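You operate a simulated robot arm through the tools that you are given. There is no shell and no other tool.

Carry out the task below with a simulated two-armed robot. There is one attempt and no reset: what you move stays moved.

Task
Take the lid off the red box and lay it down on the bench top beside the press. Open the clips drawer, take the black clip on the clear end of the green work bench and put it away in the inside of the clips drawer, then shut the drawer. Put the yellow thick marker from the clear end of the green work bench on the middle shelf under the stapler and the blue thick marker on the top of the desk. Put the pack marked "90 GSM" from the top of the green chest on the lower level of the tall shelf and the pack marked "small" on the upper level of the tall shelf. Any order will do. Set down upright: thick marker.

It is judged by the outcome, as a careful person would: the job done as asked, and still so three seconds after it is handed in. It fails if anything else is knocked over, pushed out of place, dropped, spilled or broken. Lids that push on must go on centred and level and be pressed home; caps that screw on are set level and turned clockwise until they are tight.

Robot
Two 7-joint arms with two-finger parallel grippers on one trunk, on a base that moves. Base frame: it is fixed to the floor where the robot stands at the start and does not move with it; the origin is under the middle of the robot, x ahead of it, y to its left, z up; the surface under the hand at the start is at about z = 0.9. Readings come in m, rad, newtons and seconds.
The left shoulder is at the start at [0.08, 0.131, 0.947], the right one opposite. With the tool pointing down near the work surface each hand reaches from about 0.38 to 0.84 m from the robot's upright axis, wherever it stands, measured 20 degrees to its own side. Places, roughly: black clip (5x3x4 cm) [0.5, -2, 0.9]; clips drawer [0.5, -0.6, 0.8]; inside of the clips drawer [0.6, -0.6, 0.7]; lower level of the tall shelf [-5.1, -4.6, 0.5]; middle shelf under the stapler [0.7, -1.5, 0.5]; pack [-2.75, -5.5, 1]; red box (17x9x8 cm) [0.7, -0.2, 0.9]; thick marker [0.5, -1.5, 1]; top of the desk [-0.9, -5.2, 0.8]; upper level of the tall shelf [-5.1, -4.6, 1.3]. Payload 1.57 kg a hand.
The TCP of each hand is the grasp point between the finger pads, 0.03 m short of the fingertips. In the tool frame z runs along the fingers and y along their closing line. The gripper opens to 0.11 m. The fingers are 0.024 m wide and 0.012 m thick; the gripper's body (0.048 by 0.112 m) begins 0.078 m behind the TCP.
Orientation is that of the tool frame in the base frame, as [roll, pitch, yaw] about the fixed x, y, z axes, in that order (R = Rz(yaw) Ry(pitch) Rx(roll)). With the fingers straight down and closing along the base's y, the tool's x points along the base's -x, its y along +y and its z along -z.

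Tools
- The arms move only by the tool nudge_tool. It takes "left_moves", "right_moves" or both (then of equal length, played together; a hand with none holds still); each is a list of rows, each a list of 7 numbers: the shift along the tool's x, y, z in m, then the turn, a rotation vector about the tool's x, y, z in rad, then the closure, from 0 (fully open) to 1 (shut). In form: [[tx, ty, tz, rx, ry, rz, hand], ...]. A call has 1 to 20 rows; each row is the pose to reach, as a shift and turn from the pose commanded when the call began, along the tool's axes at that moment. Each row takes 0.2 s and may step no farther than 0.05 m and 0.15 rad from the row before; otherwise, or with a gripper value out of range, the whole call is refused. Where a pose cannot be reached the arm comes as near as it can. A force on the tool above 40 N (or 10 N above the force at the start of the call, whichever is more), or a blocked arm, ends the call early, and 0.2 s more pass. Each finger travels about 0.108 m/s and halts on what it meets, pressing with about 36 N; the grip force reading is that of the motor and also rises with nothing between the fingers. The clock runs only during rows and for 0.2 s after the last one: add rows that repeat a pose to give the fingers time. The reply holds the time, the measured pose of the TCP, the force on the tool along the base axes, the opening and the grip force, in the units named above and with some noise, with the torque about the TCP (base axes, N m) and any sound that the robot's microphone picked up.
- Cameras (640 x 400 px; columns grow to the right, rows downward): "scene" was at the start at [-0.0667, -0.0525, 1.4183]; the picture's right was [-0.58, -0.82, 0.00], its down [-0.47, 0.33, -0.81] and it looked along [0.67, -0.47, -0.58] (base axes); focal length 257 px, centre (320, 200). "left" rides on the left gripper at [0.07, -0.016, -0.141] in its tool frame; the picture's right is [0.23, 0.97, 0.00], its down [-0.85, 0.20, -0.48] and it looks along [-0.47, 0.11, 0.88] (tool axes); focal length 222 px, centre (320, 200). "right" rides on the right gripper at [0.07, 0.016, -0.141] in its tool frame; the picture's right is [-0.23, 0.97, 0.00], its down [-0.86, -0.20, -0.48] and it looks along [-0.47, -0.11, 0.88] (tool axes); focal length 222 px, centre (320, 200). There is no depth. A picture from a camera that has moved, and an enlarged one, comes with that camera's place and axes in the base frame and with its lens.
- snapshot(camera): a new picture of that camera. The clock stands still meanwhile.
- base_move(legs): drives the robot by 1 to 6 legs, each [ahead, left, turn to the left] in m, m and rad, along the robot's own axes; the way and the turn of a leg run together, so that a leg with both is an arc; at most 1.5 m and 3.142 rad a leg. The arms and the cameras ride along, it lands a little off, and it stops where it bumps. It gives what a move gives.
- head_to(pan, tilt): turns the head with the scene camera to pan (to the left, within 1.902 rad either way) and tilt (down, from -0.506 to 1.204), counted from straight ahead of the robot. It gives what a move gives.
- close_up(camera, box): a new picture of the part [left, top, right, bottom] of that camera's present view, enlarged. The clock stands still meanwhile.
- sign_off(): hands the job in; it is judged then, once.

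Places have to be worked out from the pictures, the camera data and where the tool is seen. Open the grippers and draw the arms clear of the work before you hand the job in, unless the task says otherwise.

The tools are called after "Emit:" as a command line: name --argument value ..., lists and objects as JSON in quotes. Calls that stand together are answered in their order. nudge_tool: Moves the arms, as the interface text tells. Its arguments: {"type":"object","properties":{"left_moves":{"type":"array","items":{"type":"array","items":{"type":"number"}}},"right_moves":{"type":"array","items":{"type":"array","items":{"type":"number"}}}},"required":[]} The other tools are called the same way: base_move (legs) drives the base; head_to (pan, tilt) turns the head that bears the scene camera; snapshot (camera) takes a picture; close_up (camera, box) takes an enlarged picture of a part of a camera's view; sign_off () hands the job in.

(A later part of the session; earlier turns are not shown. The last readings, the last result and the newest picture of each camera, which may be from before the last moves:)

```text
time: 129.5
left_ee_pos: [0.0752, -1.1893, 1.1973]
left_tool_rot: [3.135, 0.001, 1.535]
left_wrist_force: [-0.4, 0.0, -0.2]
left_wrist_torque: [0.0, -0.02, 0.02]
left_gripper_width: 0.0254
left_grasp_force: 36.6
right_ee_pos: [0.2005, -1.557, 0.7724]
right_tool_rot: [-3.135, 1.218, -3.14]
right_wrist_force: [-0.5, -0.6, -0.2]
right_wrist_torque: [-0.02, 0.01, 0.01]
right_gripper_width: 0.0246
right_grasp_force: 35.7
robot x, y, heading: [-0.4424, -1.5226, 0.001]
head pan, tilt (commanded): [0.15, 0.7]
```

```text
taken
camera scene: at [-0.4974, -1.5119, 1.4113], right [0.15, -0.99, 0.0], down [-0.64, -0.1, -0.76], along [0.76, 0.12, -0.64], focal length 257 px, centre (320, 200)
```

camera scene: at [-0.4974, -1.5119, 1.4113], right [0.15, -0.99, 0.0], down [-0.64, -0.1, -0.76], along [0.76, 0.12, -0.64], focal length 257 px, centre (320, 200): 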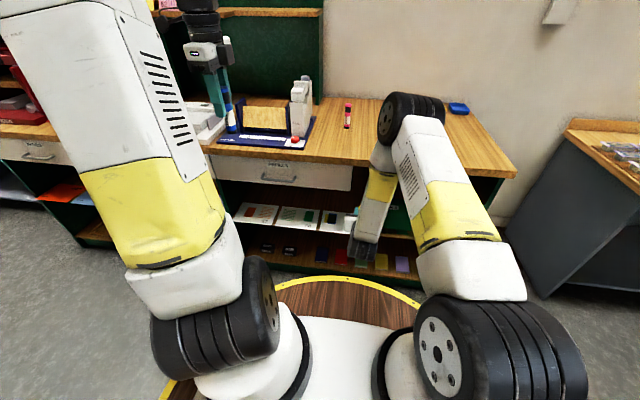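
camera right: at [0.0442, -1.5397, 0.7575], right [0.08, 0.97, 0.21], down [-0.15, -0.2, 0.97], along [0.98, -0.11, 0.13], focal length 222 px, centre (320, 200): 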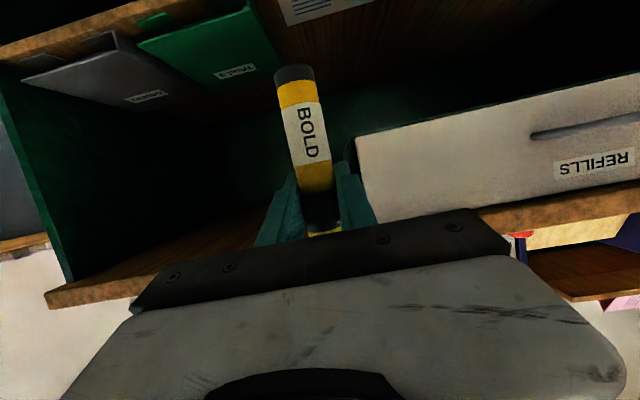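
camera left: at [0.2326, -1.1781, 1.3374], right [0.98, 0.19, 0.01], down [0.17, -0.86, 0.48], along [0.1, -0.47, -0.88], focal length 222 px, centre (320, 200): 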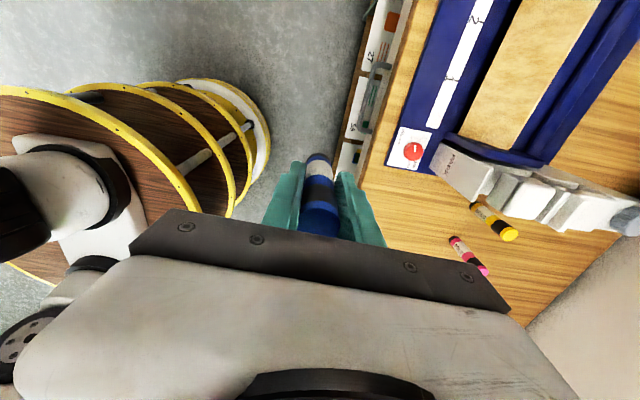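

Arm is clear. I lower further to about z=0.60, in front of the middle shelf, and look in with the right camera.

Emit:
nudge_tool --right_moves '[[0.03, 0, 0.024, 0, 0, 0, 1], [0.06, 0, 0.048, 0, 0, 0, 1], [0.09, 0, 0.072, 0, 0, 0, 1], [0.12, 0, 0.096, 0, 0, 0, 1], [0.139, 0, 0.115, 0, 0, 0, 1], [0.139, 0, 0.115, 0, 0, 0, 1]]'

Emit:
snapshot --camera "right"

Emit:
snapshot --camera "scene"

```text
time: 130.9
left_ee_pos: [0.0744, -1.1886, 1.1963]
left_tool_rot: [3.134, -0.001, 1.536]
left_wrist_force: [-0.2, -0.3, 0.1]
left_wrist_torque: [0.0, 0.05, 0.01]
left_gripper_width: 0.0254
left_grasp_force: 35.9
right_ee_pos: [0.2636, -1.5443, 0.6035]
right_tool_rot: [-3.103, 1.216, -3.12]
right_wrist_force: [-1.0, 0.2, -1.1]
right_wrist_torque: [0.01, 0.0, 0.05]
right_gripper_width: 0.0246
right_grasp_force: 36.0
right hand out of reach, approached as far as the arm can: row 2, 3, 4, 5, 6
robot x, y, heading: [-0.4431, -1.5234, 0.001]
head pan, tilt (commanded): [0.15, 0.7]
```

```text
taken
camera right: at [0.1069, -1.5244, 0.5878], right [0.1, 0.98, 0.2], down [-0.15, -0.18, 0.97], along [0.98, -0.12, 0.13], focal length 222 px, centre (320, 200)
```

right: 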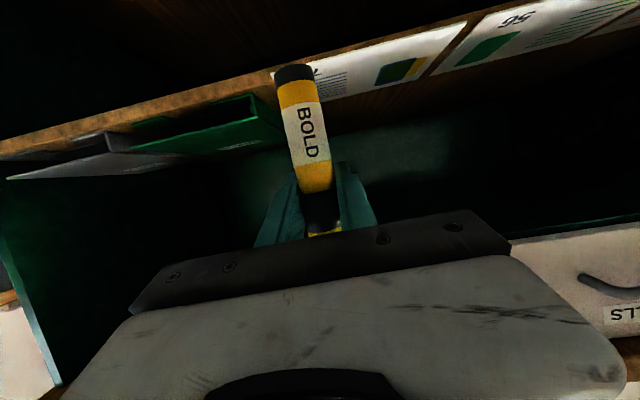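

```text
taken
camera scene: at [-0.4974, -1.5119, 1.4113], right [0.15, -0.99, 0.0], down [-0.64, -0.1, -0.76], along [0.76, 0.12, -0.64], focal length 257 px, centre (320, 200)
```

scene: 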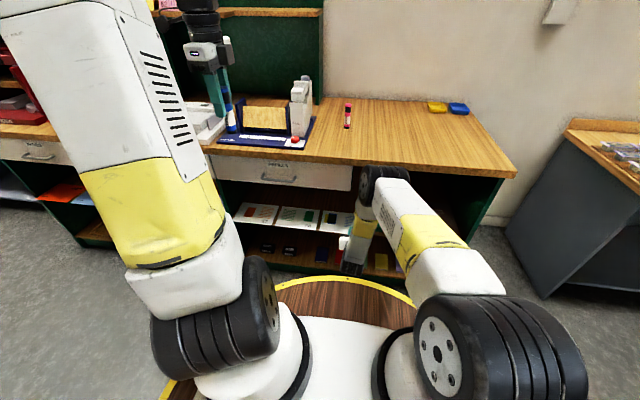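

The shelf top is at about z=0.482 and the cards reach back to x≈0.52. The arm is near a wrist limit here, so I drive the base 12 cm ahead with the marker passing 3–4 cm above the card.

Emit:
base_move --legs '[[0.12, 0, 0]]'

Emit:
snapshot --camera "right"

Emit:
snapshot --camera "scene"

```text
time: 132.1
left_ee_pos: [0.196, -1.1899, 1.1965]
left_tool_rot: [3.135, -0.001, 1.538]
left_wrist_force: [0.3, 0.4, -0.7]
left_wrist_torque: [0.02, 0.01, 0.02]
left_gripper_width: 0.0252
left_grasp_force: 35.6
right_ee_pos: [0.3852, -1.5436, 0.605]
right_tool_rot: [-3.102, 1.215, -3.122]
right_wrist_force: [0.1, -1.1, -0.8]
right_wrist_torque: [-0.02, -0.03, -0.01]
right_gripper_width: 0.0247
right_grasp_force: 35.7
robot x, y, heading: [-0.3215, -1.5196, -0.0]
head pan, tilt (commanded): [0.15, 0.7]
```

```text
taken
camera right: at [0.2285, -1.524, 0.5881], right [0.1, 0.98, 0.2], down [-0.15, -0.18, 0.97], along [0.98, -0.12, 0.13], focal length 222 px, centre (320, 200)
```

right: 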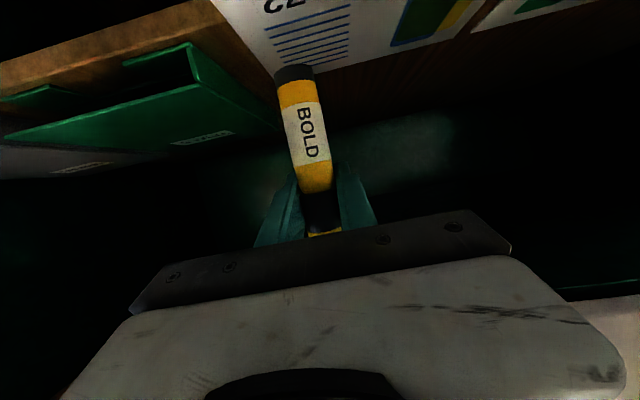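

```text
taken
camera scene: at [-0.3757, -1.5117, 1.4113], right [0.15, -0.99, 0.0], down [-0.64, -0.1, -0.76], along [0.76, 0.12, -0.64], focal length 257 px, centre (320, 200)
```

scene: 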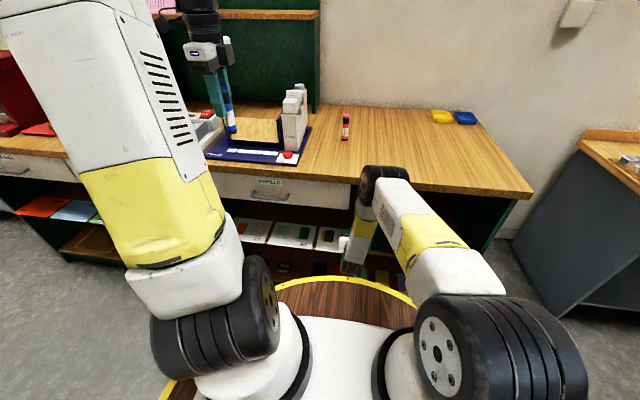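

I zoom in to see the card's back edge and the free area behind it.

Emit:
close_up --camera "right" --box '[160, 0, 480, 200]'

```text
2.00 times, centred on (320, 100) of right
camera zoom: at [0.2285, -1.524, 0.5881], right [0.1, 0.98, 0.2], down [-0.15, -0.18, 0.97], along [0.98, -0.12, 0.13], focal length 444 px, centre (320, 400)
```

zoom: 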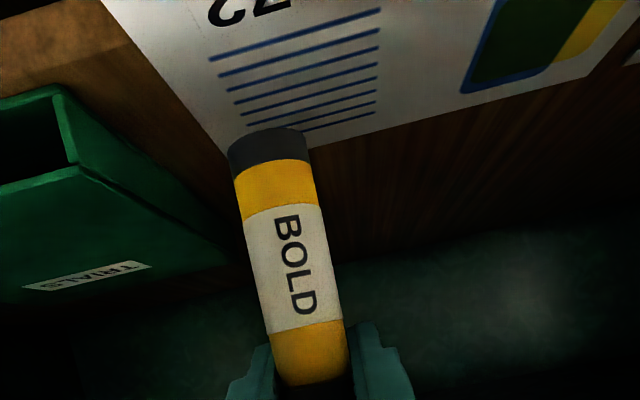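

There is free shelf behind the card. I extend the marker over it to x≈0.56 with about 3 cm clearance to the shelf.

Emit:
nudge_tool --right_moves '[[-0.009, -0.001, 0.034, -0.003, 0, 0.001, 1], [-0.018, -0.002, 0.068, -0.006, 0, 0.003, 1], [-0.027, -0.003, 0.102, -0.009, 0, 0.005, 1], [-0.036, -0.004, 0.136, -0.013, 0, 0.007, 1], [-0.046, -0.005, 0.1694, -0.013, 0, 0.007, 1], [-0.046, -0.005, 0.1694, -0.013, 0, 0.007, 1]]'

Emit:
snapshot --camera "right"

Emit:
snapshot --camera "scene"

```text
time: 133.5
left_ee_pos: [0.1967, -1.1885, 1.1962]
left_tool_rot: [3.135, 0.0, 1.537]
left_wrist_force: [-0.3, -0.3, 0.0]
left_wrist_torque: [-0.05, -0.02, -0.02]
left_gripper_width: 0.0251
left_grasp_force: 35.3
right_ee_pos: [0.5618, -1.5505, 0.5877]
right_tool_rot: [-3.134, 1.214, 3.141]
right_wrist_force: [-0.2, 0.3, 0.5]
right_wrist_torque: [-0.05, -0.03, -0.04]
right_gripper_width: 0.0249
right_grasp_force: 35.7
robot x, y, heading: [-0.3234, -1.523, 0.0]
head pan, tilt (commanded): [0.15, 0.7]
```

```text
taken
camera right: at [0.4035, -1.5333, 0.5726], right [0.09, 0.97, 0.21], down [-0.15, -0.2, 0.97], along [0.98, -0.12, 0.13], focal length 222 px, centre (320, 200)
```

right: 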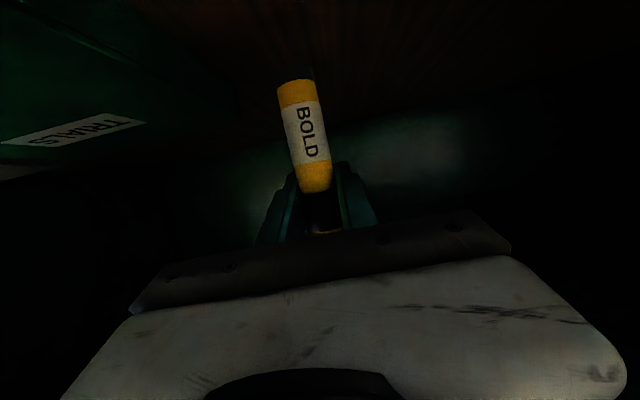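

```text
taken
camera scene: at [-0.3757, -1.5117, 1.4113], right [0.15, -0.99, 0.0], down [-0.64, -0.1, -0.76], along [0.76, 0.12, -0.64], focal length 257 px, centre (320, 200)
```

scene: 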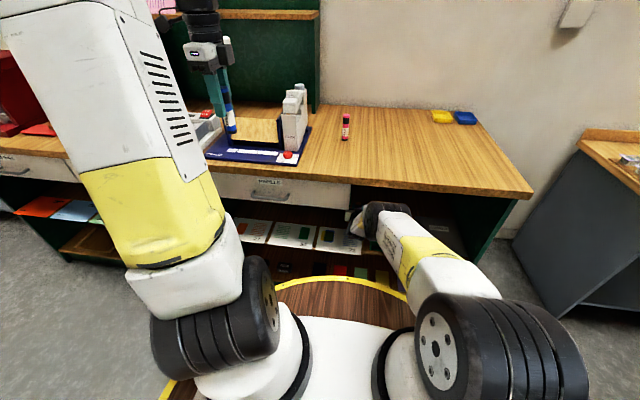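

I zoom in to check that the spot under the marker is bare shelf.

Emit:
close_up --camera "right" --box '[200, 0, 440, 150]'

```text
2.67 times, centred on (320, 75) of right
camera zoom: at [0.4035, -1.5333, 0.5726], right [0.09, 0.97, 0.21], down [-0.15, -0.2, 0.97], along [0.98, -0.12, 0.13], focal length 592 px, centre (320, 533)
```

zoom: 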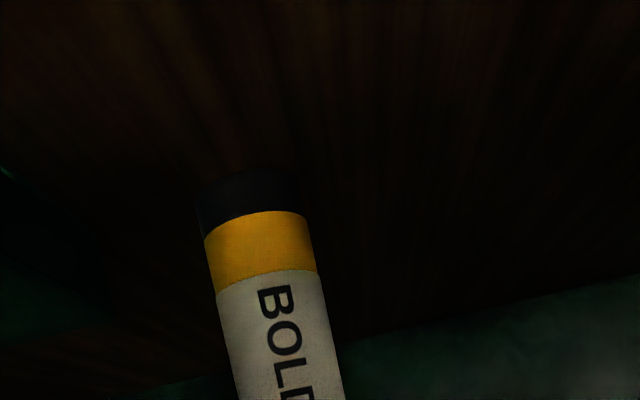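

Bare shelf below. I lower slowly until the marker touches.

Emit:
nudge_tool --right_moves '[[0.0085, 0, 0.0031, 0, 0, 0, 1], [0.0169, 0, 0.0062, 0, 0, 0, 1], [0.0197, 0, 0.0072, 0, 0, 0, 1], [0.0225, 0, 0.0083, 0, 0, 0, 1]]'

```text
time: 134.5
left_ee_pos: [0.1974, -1.189, 1.1959]
left_tool_rot: [3.133, 0.0, 1.537]
left_wrist_force: [-0.9, 0.0, 0.5]
left_wrist_torque: [0.01, 0.01, 0.03]
left_gripper_width: 0.0251
left_grasp_force: 36.4
right_ee_pos: [0.5606, -1.5513, 0.5641]
right_tool_rot: [-3.132, 1.217, -3.141]
right_wrist_force: [-0.5, 0.1, -0.3]
right_wrist_torque: [-0.04, 0.02, -0.01]
right_gripper_width: 0.0252
right_grasp_force: 36.0
robot x, y, heading: [-0.3228, -1.5248, -0.003]
head pan, tilt (commanded): [0.15, 0.7]
```

No contact yet at z=0.564. I continue in 2 mm steps.

Emit:
nudge_tool --right_moves '[[0.0019, 0, 0.0007, 0, 0, 0, 1], [0.0038, 0, 0.0014, 0, 0, 0, 1], [0.0056, 0, 0.0021, 0, 0, 0, 1], [0.0075, 0, 0.0028, 0, 0, 0, 1]]'

```text
time: 135.5
left_ee_pos: [0.1959, -1.1885, 1.196]
left_tool_rot: [3.136, -0.001, 1.538]
left_wrist_force: [-0.7, 0.7, -0.3]
left_wrist_torque: [0.0, -0.02, 0.01]
left_gripper_width: 0.0254
left_grasp_force: 35.9
right_ee_pos: [0.5587, -1.5522, 0.5577]
right_tool_rot: [-3.134, 1.217, -3.138]
right_wrist_force: [-0.3, -0.1, -1.2]
right_wrist_torque: [0.03, 0.02, 0.02]
right_gripper_width: 0.025
right_grasp_force: 36.0
robot x, y, heading: [-0.3227, -1.5222, 0.003]
head pan, tilt (commanded): [0.15, 0.7]
```

Still free at z=0.558; continuing down.

Emit:
nudge_tool --right_moves '[[0.0019, 0, 0.0007, 0, 0, 0, 1], [0.0038, 0, 0.0014, 0, 0, 0, 1], [0.0056, 0, 0.0021, 0, 0, 0, 1], [0.0075, 0, 0.0028, 0, 0, 0, 1], [0.0094, 0, 0.0034, 0, 0, 0, 1]]'

Emit:
close_up --camera "right" --box '[200, 0, 440, 150]'

```text
time: 136.7
left_ee_pos: [0.196, -1.1894, 1.1962]
left_tool_rot: [3.135, 0.0, 1.538]
left_wrist_force: [1.4, -0.3, -0.6]
left_wrist_torque: [-0.02, -0.03, 0.01]
left_gripper_width: 0.0252
left_grasp_force: 35.8
right_ee_pos: [0.558, -1.5516, 0.5554]
right_tool_rot: [-3.134, 1.214, -3.142]
right_wrist_force: [0.0, -0.2, 0.1]
right_wrist_torque: [0.0, -0.02, -0.01]
right_gripper_width: 0.025
right_grasp_force: 35.8
right hand out of reach, approached as far as the arm can: row 1, 2, 3, 4, 5
robot x, y, heading: [-0.3242, -1.5202, -0.001]
head pan, tilt (commanded): [0.15, 0.7]
```

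```text
2.67 times, centred on (320, 75) of right
camera zoom: at [0.3998, -1.5347, 0.5406], right [0.09, 0.97, 0.21], down [-0.15, -0.2, 0.97], along [0.98, -0.12, 0.13], focal length 592 px, centre (320, 533)
```

zoom: 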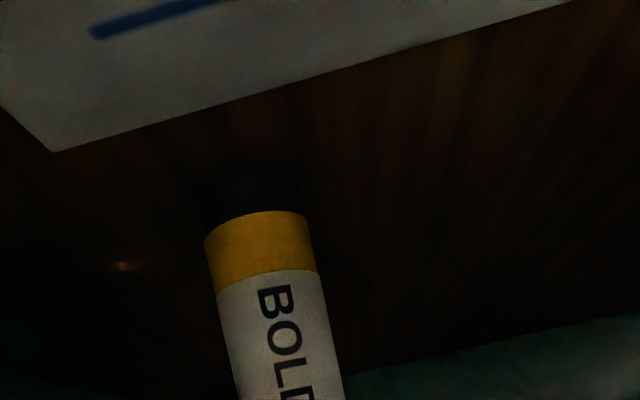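

Two views put the shelf surface nearer z≈0.456 and the card's back edge near x≈0.545, so I need to go a bit deeper and lower. I raise 2 cm, extend to x≈0.60, then try lowering again.

Emit:
nudge_tool --right_moves '[[-0.0094, 0, -0.0034, 0, 0, 0, 1], [-0.0188, 0, -0.0069, 0, 0, 0, 1], [-0.024, 0, 0.0081, 0, 0, 0, 1], [-0.029, 0, 0.0222, 0, 0, 0, 1], [-0.0333, 0, 0.033, 0, 0, 0, 1], [-0.0333, 0, 0.033, 0, 0, 0, 1]]'

Emit:
nudge_tool --right_moves '[[0.0094, 0, 0.0034, 0, 0, 0, 1], [0.0188, 0, 0.0069, 0, 0, 0, 1], [0.0235, 0, 0.0086, 0, 0, 0, 1], [0.0263, 0, 0.0096, 0, 0, 0, 1], [0.03, 0, 0.0107, 0, 0, 0, 1]]'

Emit:
close_up --camera "right" --box '[200, 0, 440, 150]'

```text
time: 138.1
left_ee_pos: [0.1959, -1.189, 1.1962]
left_tool_rot: [3.135, 0.0, 1.537]
left_wrist_force: [-0.6, 0.7, 0.5]
left_wrist_torque: [0.0, 0.0, 0.01]
left_gripper_width: 0.0254
left_grasp_force: 35.5
right_ee_pos: [0.5787, -1.5524, 0.5772]
right_tool_rot: [-3.133, 1.215, 3.139]
right_wrist_force: [-0.1, 0.1, -0.9]
right_wrist_torque: [-0.04, 0.02, 0.02]
right_gripper_width: 0.0251
right_grasp_force: 36.1
right hand out of reach, approached as far as the arm can: row 4, 5, 6
robot x, y, heading: [-0.319, -1.5266, -0.0]
head pan, tilt (commanded): [0.15, 0.7]
```

```text
time: 139.3
left_ee_pos: [0.1971, -1.1891, 1.1961]
left_tool_rot: [3.135, -0.001, 1.537]
left_wrist_force: [0.1, 0.3, -0.5]
left_wrist_torque: [0.03, -0.01, 0.0]
left_gripper_width: 0.0255
left_grasp_force: 36.2
right_ee_pos: [0.5768, -1.5522, 0.578]
right_tool_rot: [-3.132, 1.214, -3.14]
right_wrist_force: [0.1, -0.5, -0.2]
right_wrist_torque: [0.0, -0.01, 0.01]
right_gripper_width: 0.025
right_grasp_force: 36.0
right hand out of reach, approached as far as the arm can: row 1, 2, 3, 4, 5
robot x, y, heading: [-0.321, -1.5231, -0.001]
head pan, tilt (commanded): [0.15, 0.7]
```

```text
2.67 times, centred on (320, 75) of right
camera zoom: at [0.4201, -1.5355, 0.5624], right [0.09, 0.97, 0.21], down [-0.15, -0.2, 0.97], along [0.98, -0.12, 0.13], focal length 592 px, centre (320, 533)
```

zoom: 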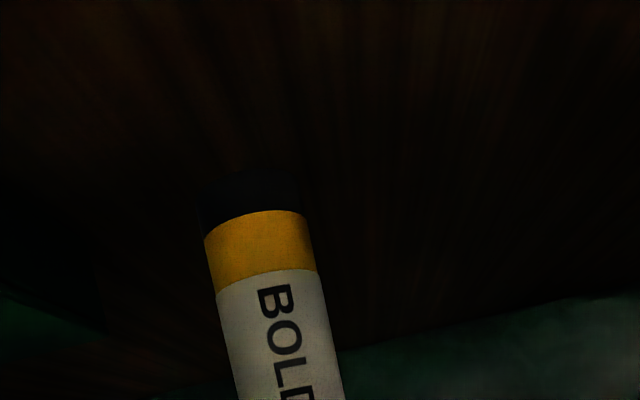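

That was the reach limit (arm fully stretched). I drive the base 7 cm ahead with the marker still ~4 cm above the shelf.

Emit:
base_move --legs '[[0.07, 0, 0]]'

Emit:
snapshot --camera "right"

Emit:
snapshot --camera "scene"

```text
time: 140.3
left_ee_pos: [0.2653, -1.1884, 1.1972]
left_tool_rot: [3.134, -0.001, 1.537]
left_wrist_force: [0.6, -0.5, 0.0]
left_wrist_torque: [0.01, 0.02, -0.02]
left_gripper_width: 0.0252
left_grasp_force: 36.0
right_ee_pos: [0.6464, -1.5539, 0.5772]
right_tool_rot: [-3.134, 1.213, -3.141]
right_wrist_force: [0.7, 0.3, -0.8]
right_wrist_torque: [-0.01, 0.04, 0.03]
right_gripper_width: 0.0252
right_grasp_force: 35.8
robot x, y, heading: [-0.2532, -1.5215, -0.002]
head pan, tilt (commanded): [0.15, 0.7]
```

```text
taken
camera right: at [0.4891, -1.5354, 0.5624], right [0.09, 0.97, 0.21], down [-0.15, -0.2, 0.97], along [0.98, -0.12, 0.13], focal length 222 px, centre (320, 200)
```

right: 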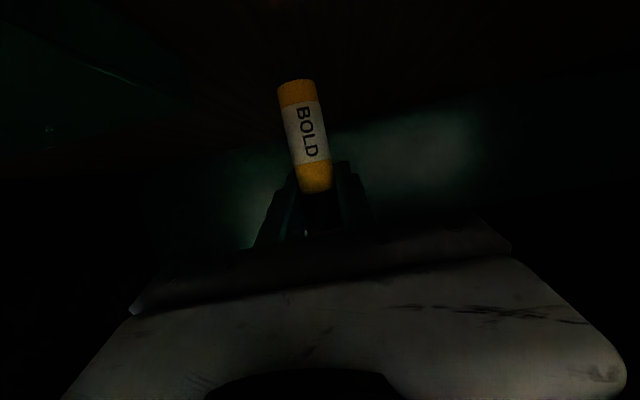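

```text
taken
camera scene: at [-0.3066, -1.5116, 1.4113], right [0.15, -0.99, 0.0], down [-0.64, -0.1, -0.76], along [0.76, 0.12, -0.64], focal length 257 px, centre (320, 200)
```

scene: 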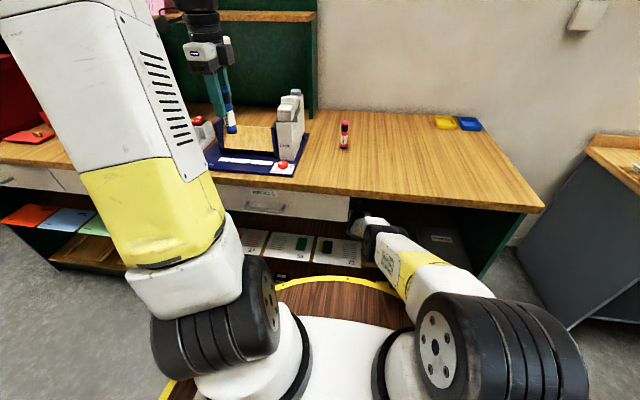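

Marker now at x≈0.646; I bring it back to x≈0.61 while lowering to about z=0.55, then feel for the shelf.

Emit:
nudge_tool --right_moves '[[0.012, 0.001, -0.0084, 0, 0, 0, 1], [0.024, 0.002, -0.0168, 0, 0, 0, 1], [0.0359, 0.004, -0.0252, 0, 0, 0, 1], [0.0359, 0.004, -0.0252, 0, 0, 0, 1]]'

Emit:
nudge_tool --right_moves '[[0.0019, 0, 0.0007, 0, 0, 0, 1], [0.0038, 0, 0.0014, 0, 0, 0, 1], [0.0056, 0, 0.0021, 0, 0, 0, 1], [0.0075, 0, 0.0028, 0, 0, 0, 1]]'

```text
time: 141.3
left_ee_pos: [0.2661, -1.1889, 1.197]
left_tool_rot: [3.135, 0.0, 1.537]
left_wrist_force: [0.6, 0.0, 0.0]
left_wrist_torque: [-0.02, -0.01, 0.02]
left_gripper_width: 0.0251
left_grasp_force: 36.4
right_ee_pos: [0.6091, -1.5486, 0.5527]
right_tool_rot: [-3.132, 1.217, -3.141]
right_wrist_force: [-0.4, 0.5, -0.1]
right_wrist_torque: [0.03, 0.03, 0.03]
right_gripper_width: 0.0251
right_grasp_force: 36.1
robot x, y, heading: [-0.2512, -1.5217, 0.009]
head pan, tilt (commanded): [0.15, 0.7]
```

```text
time: 142.3
left_ee_pos: [0.2642, -1.1881, 1.1963]
left_tool_rot: [3.134, 0.002, 1.539]
left_wrist_force: [-0.4, 0.0, 0.2]
left_wrist_torque: [-0.01, 0.03, -0.02]
left_gripper_width: 0.0252
left_grasp_force: 36.4
right_ee_pos: [0.6122, -1.5475, 0.5485]
right_tool_rot: [-3.134, 1.224, 3.141]
right_wrist_force: [-1.6, 1.0, 17.6]
right_wrist_torque: [0.05, 0.11, 0.01]
right_gripper_width: 0.0252
right_grasp_force: 36.1
robot x, y, heading: [-0.2513, -1.5222, 0.001]
head pan, tilt (commanded): [0.15, 0.7]
```

The marker is standing on the shelf (17.6 N). I ease up 3 mm, open the fingers gently and look.

Emit:
nudge_tool --right_moves '[[-0.002, 0, -0.0007, 0, 0, 0, 1], [-0.0028, 0, -0.001, 0, 0, 0, 0.9], [-0.0028, 0, -0.001, 0, 0, 0, 0.8], [-0.0028, 0, -0.001, 0, 0, 0, 0.7], [-0.0028, 0, -0.001, 0, 0, 0, 0.6], [-0.0028, 0, -0.001, 0, 0, 0, 0.5], [-0.0028, 0, -0.001, 0, 0, 0, 0.5]]'

Emit:
close_up --camera "right" --box '[200, 20, 440, 250]'

```text
time: 143.9
left_ee_pos: [0.2658, -1.1886, 1.1957]
left_tool_rot: [3.134, 0.0, 1.538]
left_wrist_force: [-0.2, -0.4, -0.6]
left_wrist_torque: [-0.01, 0.01, 0.03]
left_gripper_width: 0.0254
left_grasp_force: 35.7
right_ee_pos: [0.6108, -1.5486, 0.5475]
right_tool_rot: [-3.132, 1.214, 3.141]
right_wrist_force: [0.1, 0.6, 0.7]
right_wrist_torque: [-0.03, 0.02, 0.04]
right_gripper_width: 0.055
right_grasp_force: 0.1
robot x, y, heading: [-0.2538, -1.5214, 0.002]
head pan, tilt (commanded): [0.15, 0.7]
```

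```text
1.74 times, centred on (320, 135) of right
camera zoom: at [0.4529, -1.5311, 0.532], right [0.09, 0.97, 0.21], down [-0.15, -0.2, 0.97], along [0.98, -0.12, 0.13], focal length 386 px, centre (320, 313)
```

zoom: 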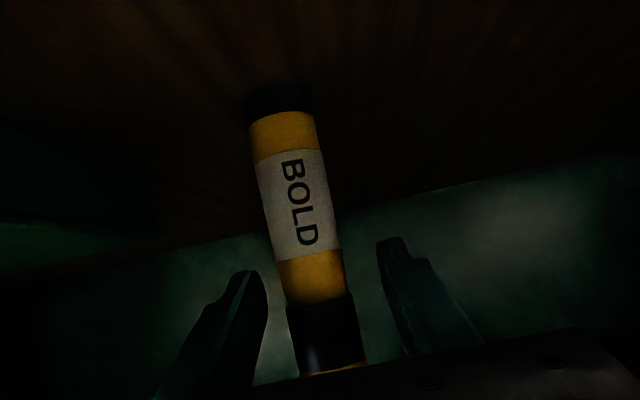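

The marker stands on its own, upright. I back the hand off level by 6 cm, raise it 2 cm, and check the marker.

Emit:
nudge_tool --right_moves '[[0.0052, 0, -0.0141, 0, 0, 0, 0.5], [0.0103, 0, -0.0282, 0, 0, 0, 0.5], [0.0155, 0, -0.0423, 0, 0, 0, 0.5], [0.0206, 0, -0.0563, 0, 0, 0, 0.5], [0.0241, 0, -0.0657, 0, 0, 0, 0.5], [0.0053, 0, -0.0726, 0, 0, 0, 0.5], [0.0053, 0, -0.0726, 0, 0, 0, 0.5]]'

Emit:
close_up --camera "right" --box '[200, 20, 440, 250]'

```text
time: 145.5
left_ee_pos: [0.2655, -1.1879, 1.1968]
left_tool_rot: [3.134, 0.001, 1.539]
left_wrist_force: [-0.2, -0.3, -0.5]
left_wrist_torque: [0.0, -0.02, 0.02]
left_gripper_width: 0.025
left_grasp_force: 36.2
right_ee_pos: [0.5395, -1.5483, 0.5679]
right_tool_rot: [-3.131, 1.214, -3.139]
right_wrist_force: [0.5, 0.2, -0.3]
right_wrist_torque: [0.03, -0.02, 0.0]
right_gripper_width: 0.0549
right_grasp_force: 0.0
robot x, y, heading: [-0.2528, -1.5237, -0.003]
head pan, tilt (commanded): [0.15, 0.7]
```

```text
1.74 times, centred on (320, 135) of right
camera zoom: at [0.3834, -1.5304, 0.5527], right [0.09, 0.97, 0.21], down [-0.15, -0.19, 0.97], along [0.98, -0.12, 0.13], focal length 386 px, centre (320, 313)
```

zoom: 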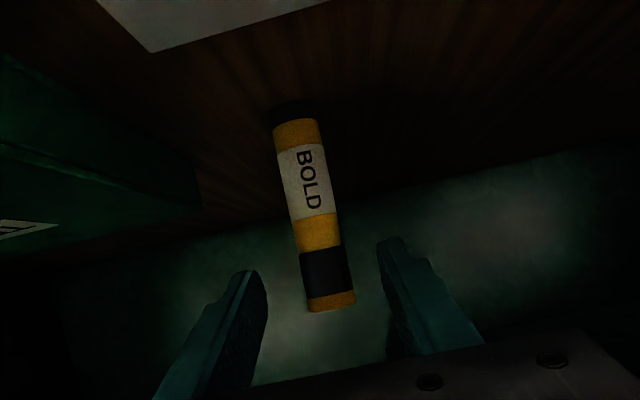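

The yellow marker stands upright on the shelf behind the card. I drive the base straight back to withdraw the arm.

Emit:
base_move --legs '[[-0.35, 0, 0]]'

Emit:
snapshot --camera "right"

Emit:
snapshot --camera "scene"

```text
time: 147.8
left_ee_pos: [-0.0823, -1.188, 1.1956]
left_tool_rot: [3.134, 0.0, 1.538]
left_wrist_force: [-1.1, 0.2, -0.4]
left_wrist_torque: [0.0, -0.02, 0.0]
left_gripper_width: 0.025
left_grasp_force: 36.2
right_ee_pos: [0.194, -1.5462, 0.5687]
right_tool_rot: [-3.131, 1.214, -3.139]
right_wrist_force: [0.4, 0.0, -0.7]
right_wrist_torque: [0.03, -0.01, 0.02]
right_gripper_width: 0.055
right_grasp_force: 0.0
robot x, y, heading: [-0.6039, -1.5243, 0.005]
head pan, tilt (commanded): [0.15, 0.7]
```

```text
taken
camera right: at [0.0366, -1.5302, 0.5525], right [0.09, 0.97, 0.21], down [-0.15, -0.2, 0.97], along [0.98, -0.11, 0.13], focal length 222 px, centre (320, 200)
```

right: 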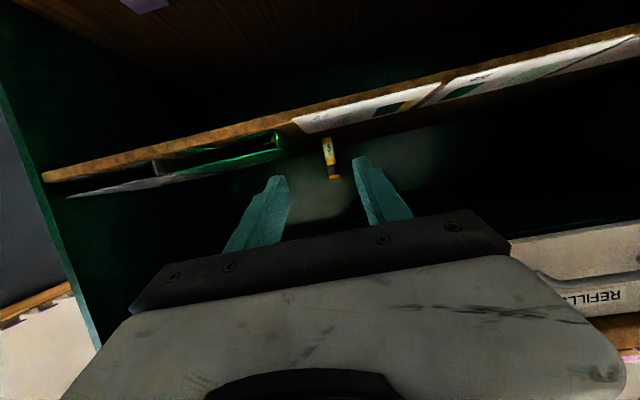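

```text
taken
camera scene: at [-0.6535, -1.5125, 1.4113], right [0.15, -0.99, 0.0], down [-0.64, -0.1, -0.76], along [0.76, 0.12, -0.64], focal length 257 px, centre (320, 200)
```

scene: 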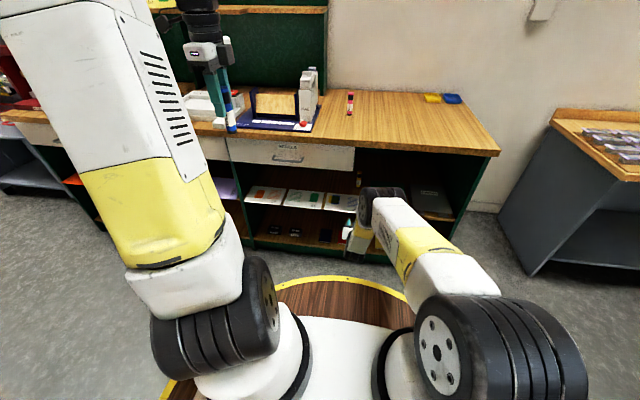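

Done: the yellow marker is visible standing on the shelf, cards untouched. I raise the right arm and turn it back to vertical for driving.

Emit:
nudge_tool --right_moves '[[-0.037, -0.007, -0.022, 0, 0.09, 0, 0.5], [-0.074, -0.015, -0.044, 0, 0.185, 0, 0.5], [-0.111, -0.023, -0.065, 0, 0.28, 0, 0.5], [-0.148, -0.03, -0.087, 0, 0.373, 0, 0.5], [-0.185, -0.038, -0.109, 0, 0.467, 0, 0.5], [-0.222, -0.046, -0.13, 0, 0.56, 0, 0.5], [-0.26, -0.053, -0.152, 0, 0.653, 0, 0.5], [-0.297, -0.061, -0.174, 0, 0.747, 0, 0.5], [-0.334, -0.07, -0.196, 0, 0.84, 0, 0.5], [-0.371, -0.077, -0.218, 0, 0.934, 0, 0.5], [-0.408, -0.085, -0.24, 0, 1.027, 0, 0.5], [-0.445, -0.092, -0.262, 0, 1.12, 0, 0.5], [-0.482, -0.1, -0.283, 0, 1.214, 0, 0.5], [-0.482, -0.1, -0.283, 0, 1.214, 0, 0.5]]'

Emit:
head_to --pan -1.3 --tilt 0.35

Emit:
snapshot --camera "scene"

```text
time: 150.8
left_ee_pos: [-0.082, -1.1883, 1.197]
left_tool_rot: [3.135, -0.001, 1.539]
left_wrist_force: [0.2, 0.3, 0.1]
left_wrist_torque: [0.02, 0.0, 0.01]
left_gripper_width: 0.0253
left_grasp_force: 36.0
right_ee_pos: [0.0948, -1.6443, 1.1201]
right_tool_rot: [-3.138, -0.002, 3.134]
right_wrist_force: [-0.1, 1.3, 0.3]
right_wrist_torque: [0.0, 0.01, -0.01]
right_gripper_width: 0.055
right_grasp_force: 0.1
robot x, y, heading: [-0.5996, -1.5259, 0.006]
head pan, tilt (commanded): [0.15, 0.7]
```

```text
time: 152.3
left_ee_pos: [-0.0818, -1.188, 1.1967]
left_tool_rot: [3.134, 0.0, 1.538]
left_wrist_force: [-0.2, 0.4, 0.3]
left_wrist_torque: [0.01, -0.01, 0.02]
left_gripper_width: 0.0252
left_grasp_force: 35.8
right_ee_pos: [0.0947, -1.6435, 1.1191]
right_tool_rot: [-3.14, 0.001, 3.134]
right_wrist_force: [0.3, 0.6, -0.1]
right_wrist_torque: [0.02, -0.01, -0.02]
right_gripper_width: 0.0551
right_grasp_force: 0.0
robot x, y, heading: [-0.6018, -1.5247, 0.005]
head pan, tilt (commanded): [-1.3, 0.351]
```

```text
taken
camera scene: at [-0.7122, -1.6152, 1.4427], right [-0.96, -0.27, 0.0], down [-0.09, 0.33, -0.94], along [0.25, -0.9, -0.34], focal length 257 px, centre (320, 200)
```

scene: 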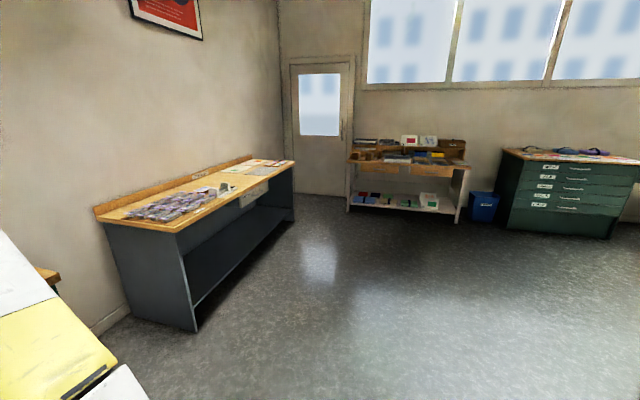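

The desk is straight ahead on the far wall (front edge near y≈-4.8). I turn right to face it and drive toward it.

Emit:
base_move --legs '[[0, 0, -1.571], [1.3, 0, 0], [1.0, 0, 0]]'

Emit:
head_to --pan 0.0 --tilt 0.5

Emit:
snapshot --camera "scene"

```text
time: 167.5
left_ee_pos: [-0.2347, -4.3424, 1.1956]
left_tool_rot: [3.134, 0.001, -0.025]
left_wrist_force: [1.1, -0.8, -0.5]
left_wrist_torque: [0.0, 0.03, -0.04]
left_gripper_width: 0.0252
left_grasp_force: 35.5
right_ee_pos: [-0.6903, -4.5231, 1.1202]
right_tool_rot: [-3.138, 0.001, 1.567]
right_wrist_force: [0.2, -0.1, -0.4]
right_wrist_torque: [0.0, 0.0, 0.0]
right_gripper_width: 0.0552
right_grasp_force: 0.0
robot x, y, heading: [-0.5698, -3.8303, -1.563]
head pan, tilt (commanded): [-1.3, 0.351]
```

```text
time: 169.0
left_ee_pos: [-0.2351, -4.3426, 1.1968]
left_tool_rot: [3.133, 0.0, -0.026]
left_wrist_force: [-0.2, 0.0, 0.4]
left_wrist_torque: [0.05, -0.02, -0.04]
left_gripper_width: 0.0254
left_grasp_force: 35.9
right_ee_pos: [-0.6898, -4.5217, 1.118]
right_tool_rot: [-3.139, 0.001, 1.57]
right_wrist_force: [-0.2, -0.9, 0.2]
right_wrist_torque: [0.0, 0.0, 0.0]
right_gripper_width: 0.0549
right_grasp_force: 0.2
robot x, y, heading: [-0.5751, -3.8264, -1.563]
head pan, tilt (commanded): [0.0, 0.499]
```

```text
taken
camera scene: at [-0.5719, -3.7802, 1.429], right [-1.0, -0.01, 0.0], down [0.0, 0.48, -0.88], along [0.01, -0.88, -0.48], focal length 257 px, centre (320, 200)
```

scene: 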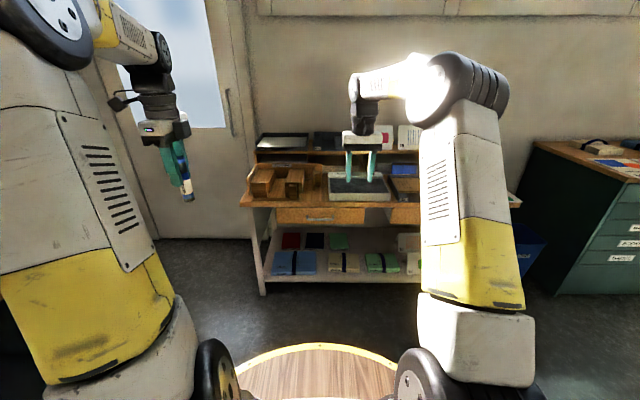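

I zoom in on the desk top to find a free spot.

Emit:
close_up --camera "scene" --box '[230, 110, 430, 240]'

Emit:
snapshot --camera "right"

Emit:
snapshot --camera "left"

```text
3.08 times, centred on (330, 175) of scene
camera zoom: at [-0.5719, -3.7802, 1.429], right [-1.0, -0.01, 0.0], down [0.0, 0.48, -0.88], along [0.01, -0.88, -0.48], focal length 791 px, centre (289, 277)
```

zoom: 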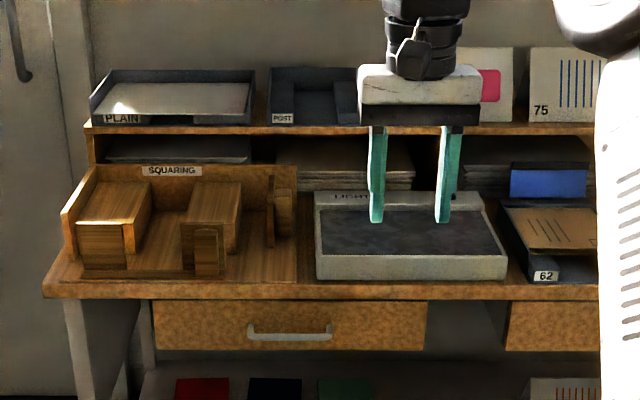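

```text
taken
camera right: at [-0.6736, -4.4524, 1.2613], right [0.97, -0.23, 0.0], down [-0.2, -0.85, 0.48], along [-0.11, -0.47, -0.88], focal length 222 px, centre (320, 200)
```

right: 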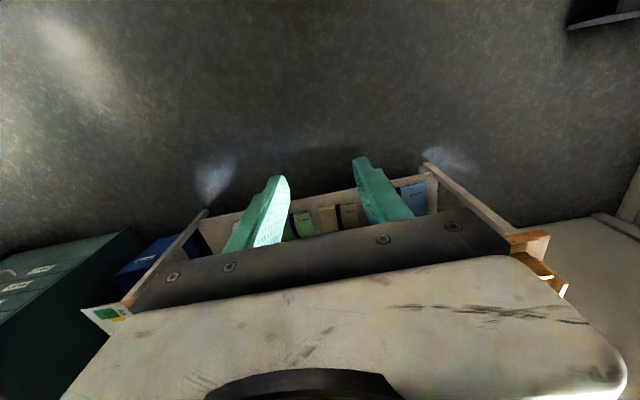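

```text
taken
camera left: at [-0.1642, -4.3261, 1.3373], right [0.2, -0.98, 0.01], down [-0.86, -0.17, 0.48], along [-0.47, -0.1, -0.88], focal length 222 px, centre (320, 200)
```

left: 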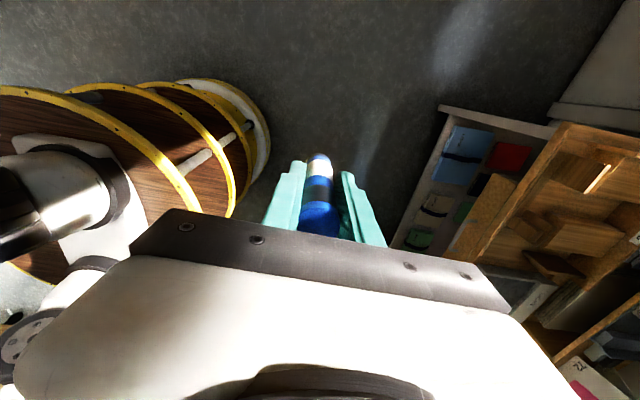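

The desk's left and middle are taken by a squaring jig and a light table. I move the right arm aside to see the right end of the desk.

Emit:
nudge_tool --right_moves '[[0.03, -0.03, -0.01, 0, 0, 0, 0.5], [0.06, -0.06, -0.02, 0, 0, 0, 0.5], [0.09, -0.09, -0.03, 0, 0, 0, 0.5], [0.12, -0.12, -0.04, 0, 0, 0, 0.5], [0.15, -0.15, -0.05, 0, 0, 0, 0.5], [0.18, -0.18, -0.06, 0, 0, 0, 0.5], [0.2, -0.21, -0.07, 0, 0, 0, 0.5], [0.2, -0.24, -0.07, 0, 0, 0, 0.5]]'

Emit:
head_to --pan -0.25 --tilt 0.5

Emit:
snapshot --camera "scene"

```text
time: 170.8
left_ee_pos: [-0.2336, -4.342, 1.1965]
left_tool_rot: [3.134, 0.0, -0.025]
left_wrist_force: [1.4, -0.1, -0.4]
left_wrist_torque: [-0.02, 0.0, 0.0]
left_gripper_width: 0.0252
left_grasp_force: 36.5
right_ee_pos: [-0.9285, -4.3212, 1.1895]
right_tool_rot: [-3.137, 0.002, 1.572]
right_wrist_force: [0.9, 1.3, -0.1]
right_wrist_torque: [-0.04, 0.04, 0.02]
right_gripper_width: 0.0551
right_grasp_force: 0.0
robot x, y, heading: [-0.5745, -3.8227, -1.561]
head pan, tilt (commanded): [0.0, 0.499]
```

```text
time: 171.6
left_ee_pos: [-0.2347, -4.3426, 1.1964]
left_tool_rot: [3.136, -0.001, -0.026]
left_wrist_force: [-0.1, 0.6, -0.2]
left_wrist_torque: [-0.03, -0.02, 0.01]
left_gripper_width: 0.0252
left_grasp_force: 35.7
right_ee_pos: [-0.9291, -4.3236, 1.1899]
right_tool_rot: [-3.137, 0.003, 1.568]
right_wrist_force: [-0.8, 0.3, 0.3]
right_wrist_torque: [0.01, 0.0, -0.01]
right_gripper_width: 0.0552
right_grasp_force: 0.0
robot x, y, heading: [-0.5702, -3.8273, -1.562]
head pan, tilt (commanded): [-0.25, 0.499]
```

```text
taken
camera scene: at [-0.5943, -3.7775, 1.429], right [-0.97, 0.24, 0.0], down [0.11, 0.47, -0.88], along [-0.21, -0.85, -0.48], focal length 257 px, centre (320, 200)
```

scene: 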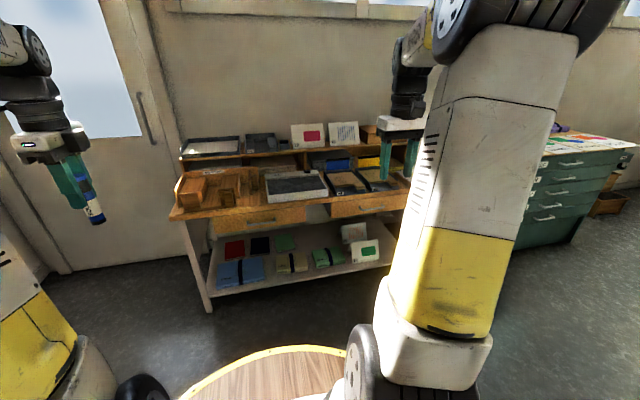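

I zoom in on what is visible, and shift the base sideways to the right a bit to see the rest.

Emit:
close_up --camera "scene" --box '[160, 110, 430, 240]'

Emit:
base_move --legs '[[0, -0.45, 0]]'

Emit:
head_to --pan 0.0 --tilt 0.55

Emit:
snapshot --camera "scene"

```text
2.37 times, centred on (295, 175) of scene
camera zoom: at [-0.5943, -3.7775, 1.429], right [-0.97, 0.24, 0.0], down [0.11, 0.47, -0.88], along [-0.21, -0.85, -0.48], focal length 610 px, centre (379, 259)
```

zoom: 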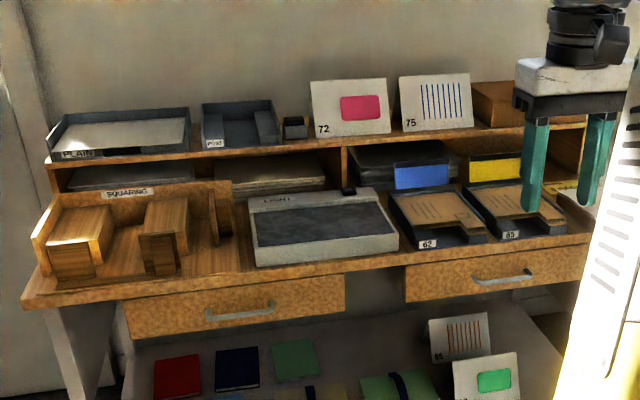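

```text
time: 174.3
left_ee_pos: [-0.6875, -4.3475, 1.1963]
left_tool_rot: [3.135, 0.002, -0.029]
left_wrist_force: [-0.5, -0.2, 0.4]
left_wrist_torque: [-0.01, -0.01, 0.04]
left_gripper_width: 0.0254
left_grasp_force: 36.4
right_ee_pos: [-1.3825, -4.3266, 1.1901]
right_tool_rot: [-3.138, 0.003, 1.568]
right_wrist_force: [0.2, 0.4, 0.0]
right_wrist_torque: [-0.03, 0.02, 0.02]
right_gripper_width: 0.055
right_grasp_force: 0.0
robot x, y, heading: [-1.0235, -3.8289, -1.568]
head pan, tilt (commanded): [-0.25, 0.499]
```

```text
time: 175.1
left_ee_pos: [-0.688, -4.3472, 1.1975]
left_tool_rot: [3.135, 0.001, -0.029]
left_wrist_force: [-0.6, 0.4, 0.7]
left_wrist_torque: [0.04, 0.01, -0.01]
left_gripper_width: 0.0252
left_grasp_force: 36.2
right_ee_pos: [-1.3821, -4.3263, 1.1891]
right_tool_rot: [-3.139, 0.001, 1.568]
right_wrist_force: [-0.2, -0.3, 0.6]
right_wrist_torque: [-0.02, 0.0, 0.01]
right_gripper_width: 0.055
right_grasp_force: 0.1
robot x, y, heading: [-1.0241, -3.8315, -1.565]
head pan, tilt (commanded): [0.0, 0.55]
```

```text
taken
camera scene: at [-1.0243, -3.7827, 1.4245], right [-1.0, -0.01, 0.0], down [0.0, 0.52, -0.85], along [0.01, -0.85, -0.52], focal length 257 px, centre (320, 200)
```

scene: 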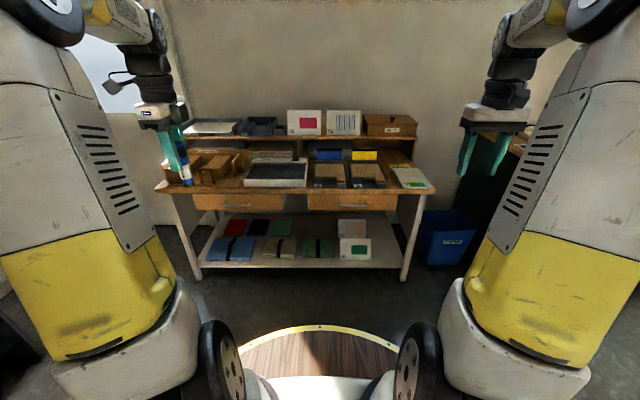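

Now the whole desk is visible; I zoom in on its top.

Emit:
close_up --camera "scene" --box '[150, 100, 450, 220]'

Emit:
close_up --camera "scene" --box '[290, 140, 450, 220]'

Emit:
close_up --camera "scene" --box '[150, 140, 310, 220]'

```text
2.13 times, centred on (300, 160) of scene
camera zoom: at [-1.0243, -3.7827, 1.4245], right [-1.0, -0.01, 0.0], down [0.0, 0.52, -0.85], along [0.01, -0.85, -0.52], focal length 549 px, centre (363, 285)
```

zoom: 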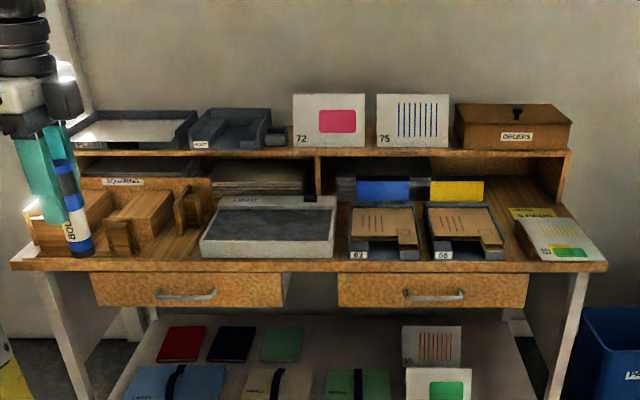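

```text
4.00 times, centred on (370, 180) of scene
camera zoom: at [-1.0243, -3.7827, 1.4245], right [-1.0, -0.01, 0.0], down [0.0, 0.52, -0.85], along [0.01, -0.85, -0.52], focal length 1029 px, centre (120, 280)
```

zoom: 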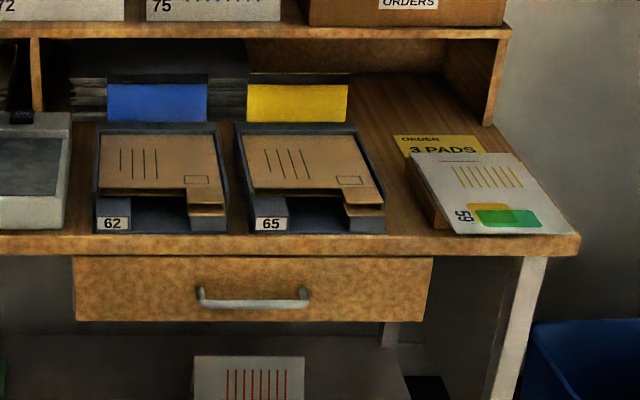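

```text
4.00 times, centred on (230, 180) of scene
camera zoom: at [-1.0243, -3.7827, 1.4245], right [-1.0, -0.01, 0.0], down [0.0, 0.52, -0.85], along [0.01, -0.85, -0.52], focal length 1029 px, centre (680, 280)
```

zoom: 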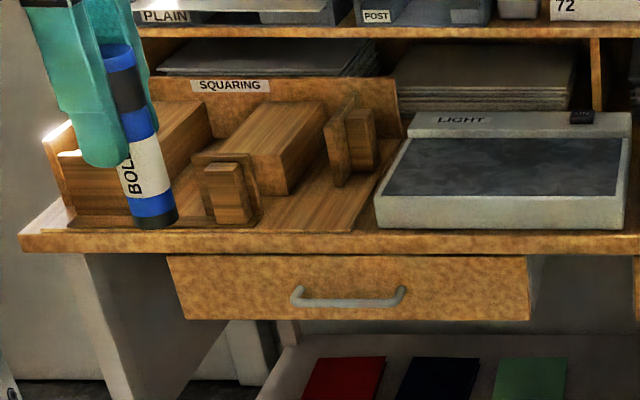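

A free spot on the desk top lies between tray "65" and the "59" stack, at about (-1.375, -5.03). I drive so the left hand can reach it.

Emit:
base_move --legs '[[0, -0.48, 0], [0.45, 0, 0]]'

Emit:
head_to --pan 0.2 --tilt 0.7

Emit:
snapshot --camera "scene"

Emit:
snapshot --camera "left"

```text
time: 180.2
left_ee_pos: [-1.1692, -4.7978, 1.1972]
left_tool_rot: [3.134, 0.0, -0.028]
left_wrist_force: [-0.5, 1.0, -0.5]
left_wrist_torque: [0.02, 0.03, -0.03]
left_gripper_width: 0.0251
left_grasp_force: 36.0
right_ee_pos: [-1.8632, -4.7775, 1.1897]
right_tool_rot: [-3.139, 0.003, 1.568]
right_wrist_force: [0.6, 0.6, -0.4]
right_wrist_torque: [0.02, 0.0, -0.02]
right_gripper_width: 0.055
right_grasp_force: 0.0
robot x, y, heading: [-1.5025, -4.2823, -1.563]
head pan, tilt (commanded): [0.0, 0.55]
```

```text
time: 181.0
left_ee_pos: [-1.1688, -4.7982, 1.1964]
left_tool_rot: [3.135, 0.0, -0.028]
left_wrist_force: [-0.1, 0.9, 0.0]
left_wrist_torque: [-0.01, 0.0, 0.0]
left_gripper_width: 0.0253
left_grasp_force: 36.1
right_ee_pos: [-1.8628, -4.7769, 1.1901]
right_tool_rot: [-3.14, 0.003, 1.567]
right_wrist_force: [-0.2, -0.2, 0.6]
right_wrist_torque: [0.0, -0.01, 0.01]
right_gripper_width: 0.0549
right_grasp_force: 0.0
robot x, y, heading: [-1.5069, -4.282, -1.564]
head pan, tilt (commanded): [0.201, 0.7]
```

```text
taken
camera scene: at [-1.4879, -4.2271, 1.4113], right [-0.98, -0.21, 0.0], down [-0.13, 0.63, -0.77], along [0.16, -0.75, -0.64], focal length 257 px, centre (320, 200)
```

scene: 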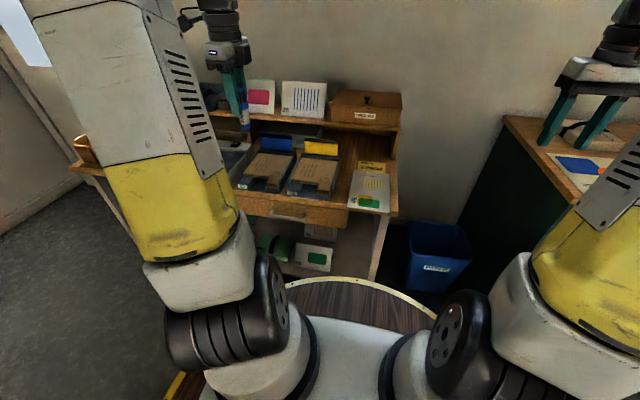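

```text
taken
camera left: at [-1.0978, -4.7815, 1.3373], right [0.2, -0.98, 0.01], down [-0.86, -0.17, 0.48], along [-0.47, -0.1, -0.88], focal length 222 px, centre (320, 200)
```

left: 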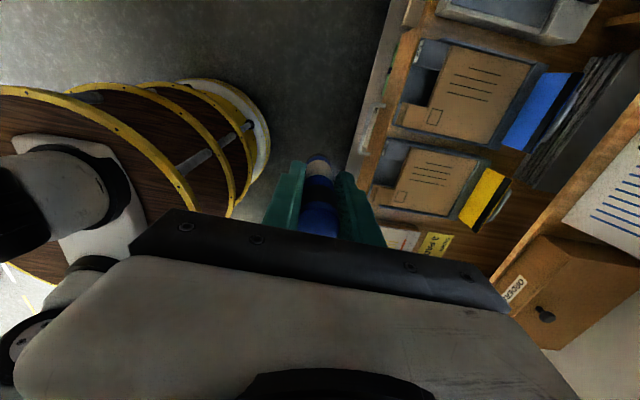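

I zoom on the gap from this closer viewpoint to fix its position.

Emit:
close_up --camera "scene" --box '[220, 110, 420, 240]'

Emit:
close_up --camera "left" --box '[340, 30, 580, 280]'

```text
3.08 times, centred on (320, 175) of scene
camera zoom: at [-1.4879, -4.2271, 1.4113], right [-0.98, -0.21, 0.0], down [-0.13, 0.63, -0.77], along [0.16, -0.75, -0.64], focal length 791 px, centre (320, 277)
```

zoom: 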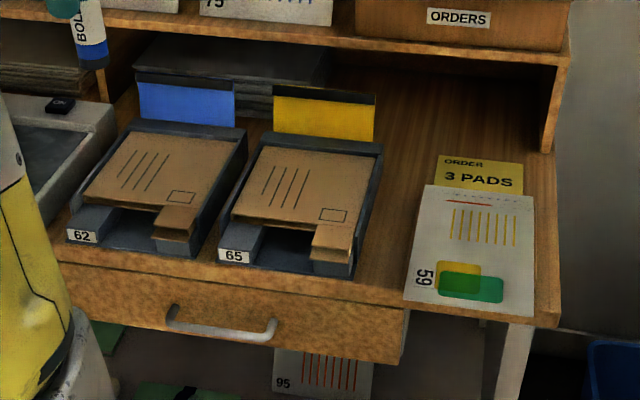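

```text
1.60 times, centred on (460, 155) of left
camera zoom: at [-1.0978, -4.7815, 1.3373], right [0.2, -0.98, 0.01], down [-0.86, -0.17, 0.48], along [-0.47, -0.1, -0.88], focal length 355 px, centre (96, 272)
```

zoom: 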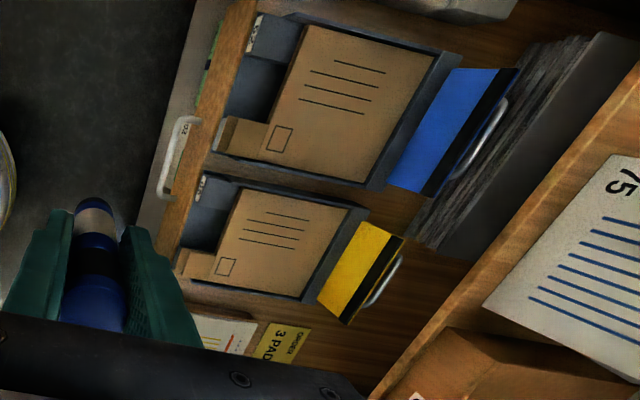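

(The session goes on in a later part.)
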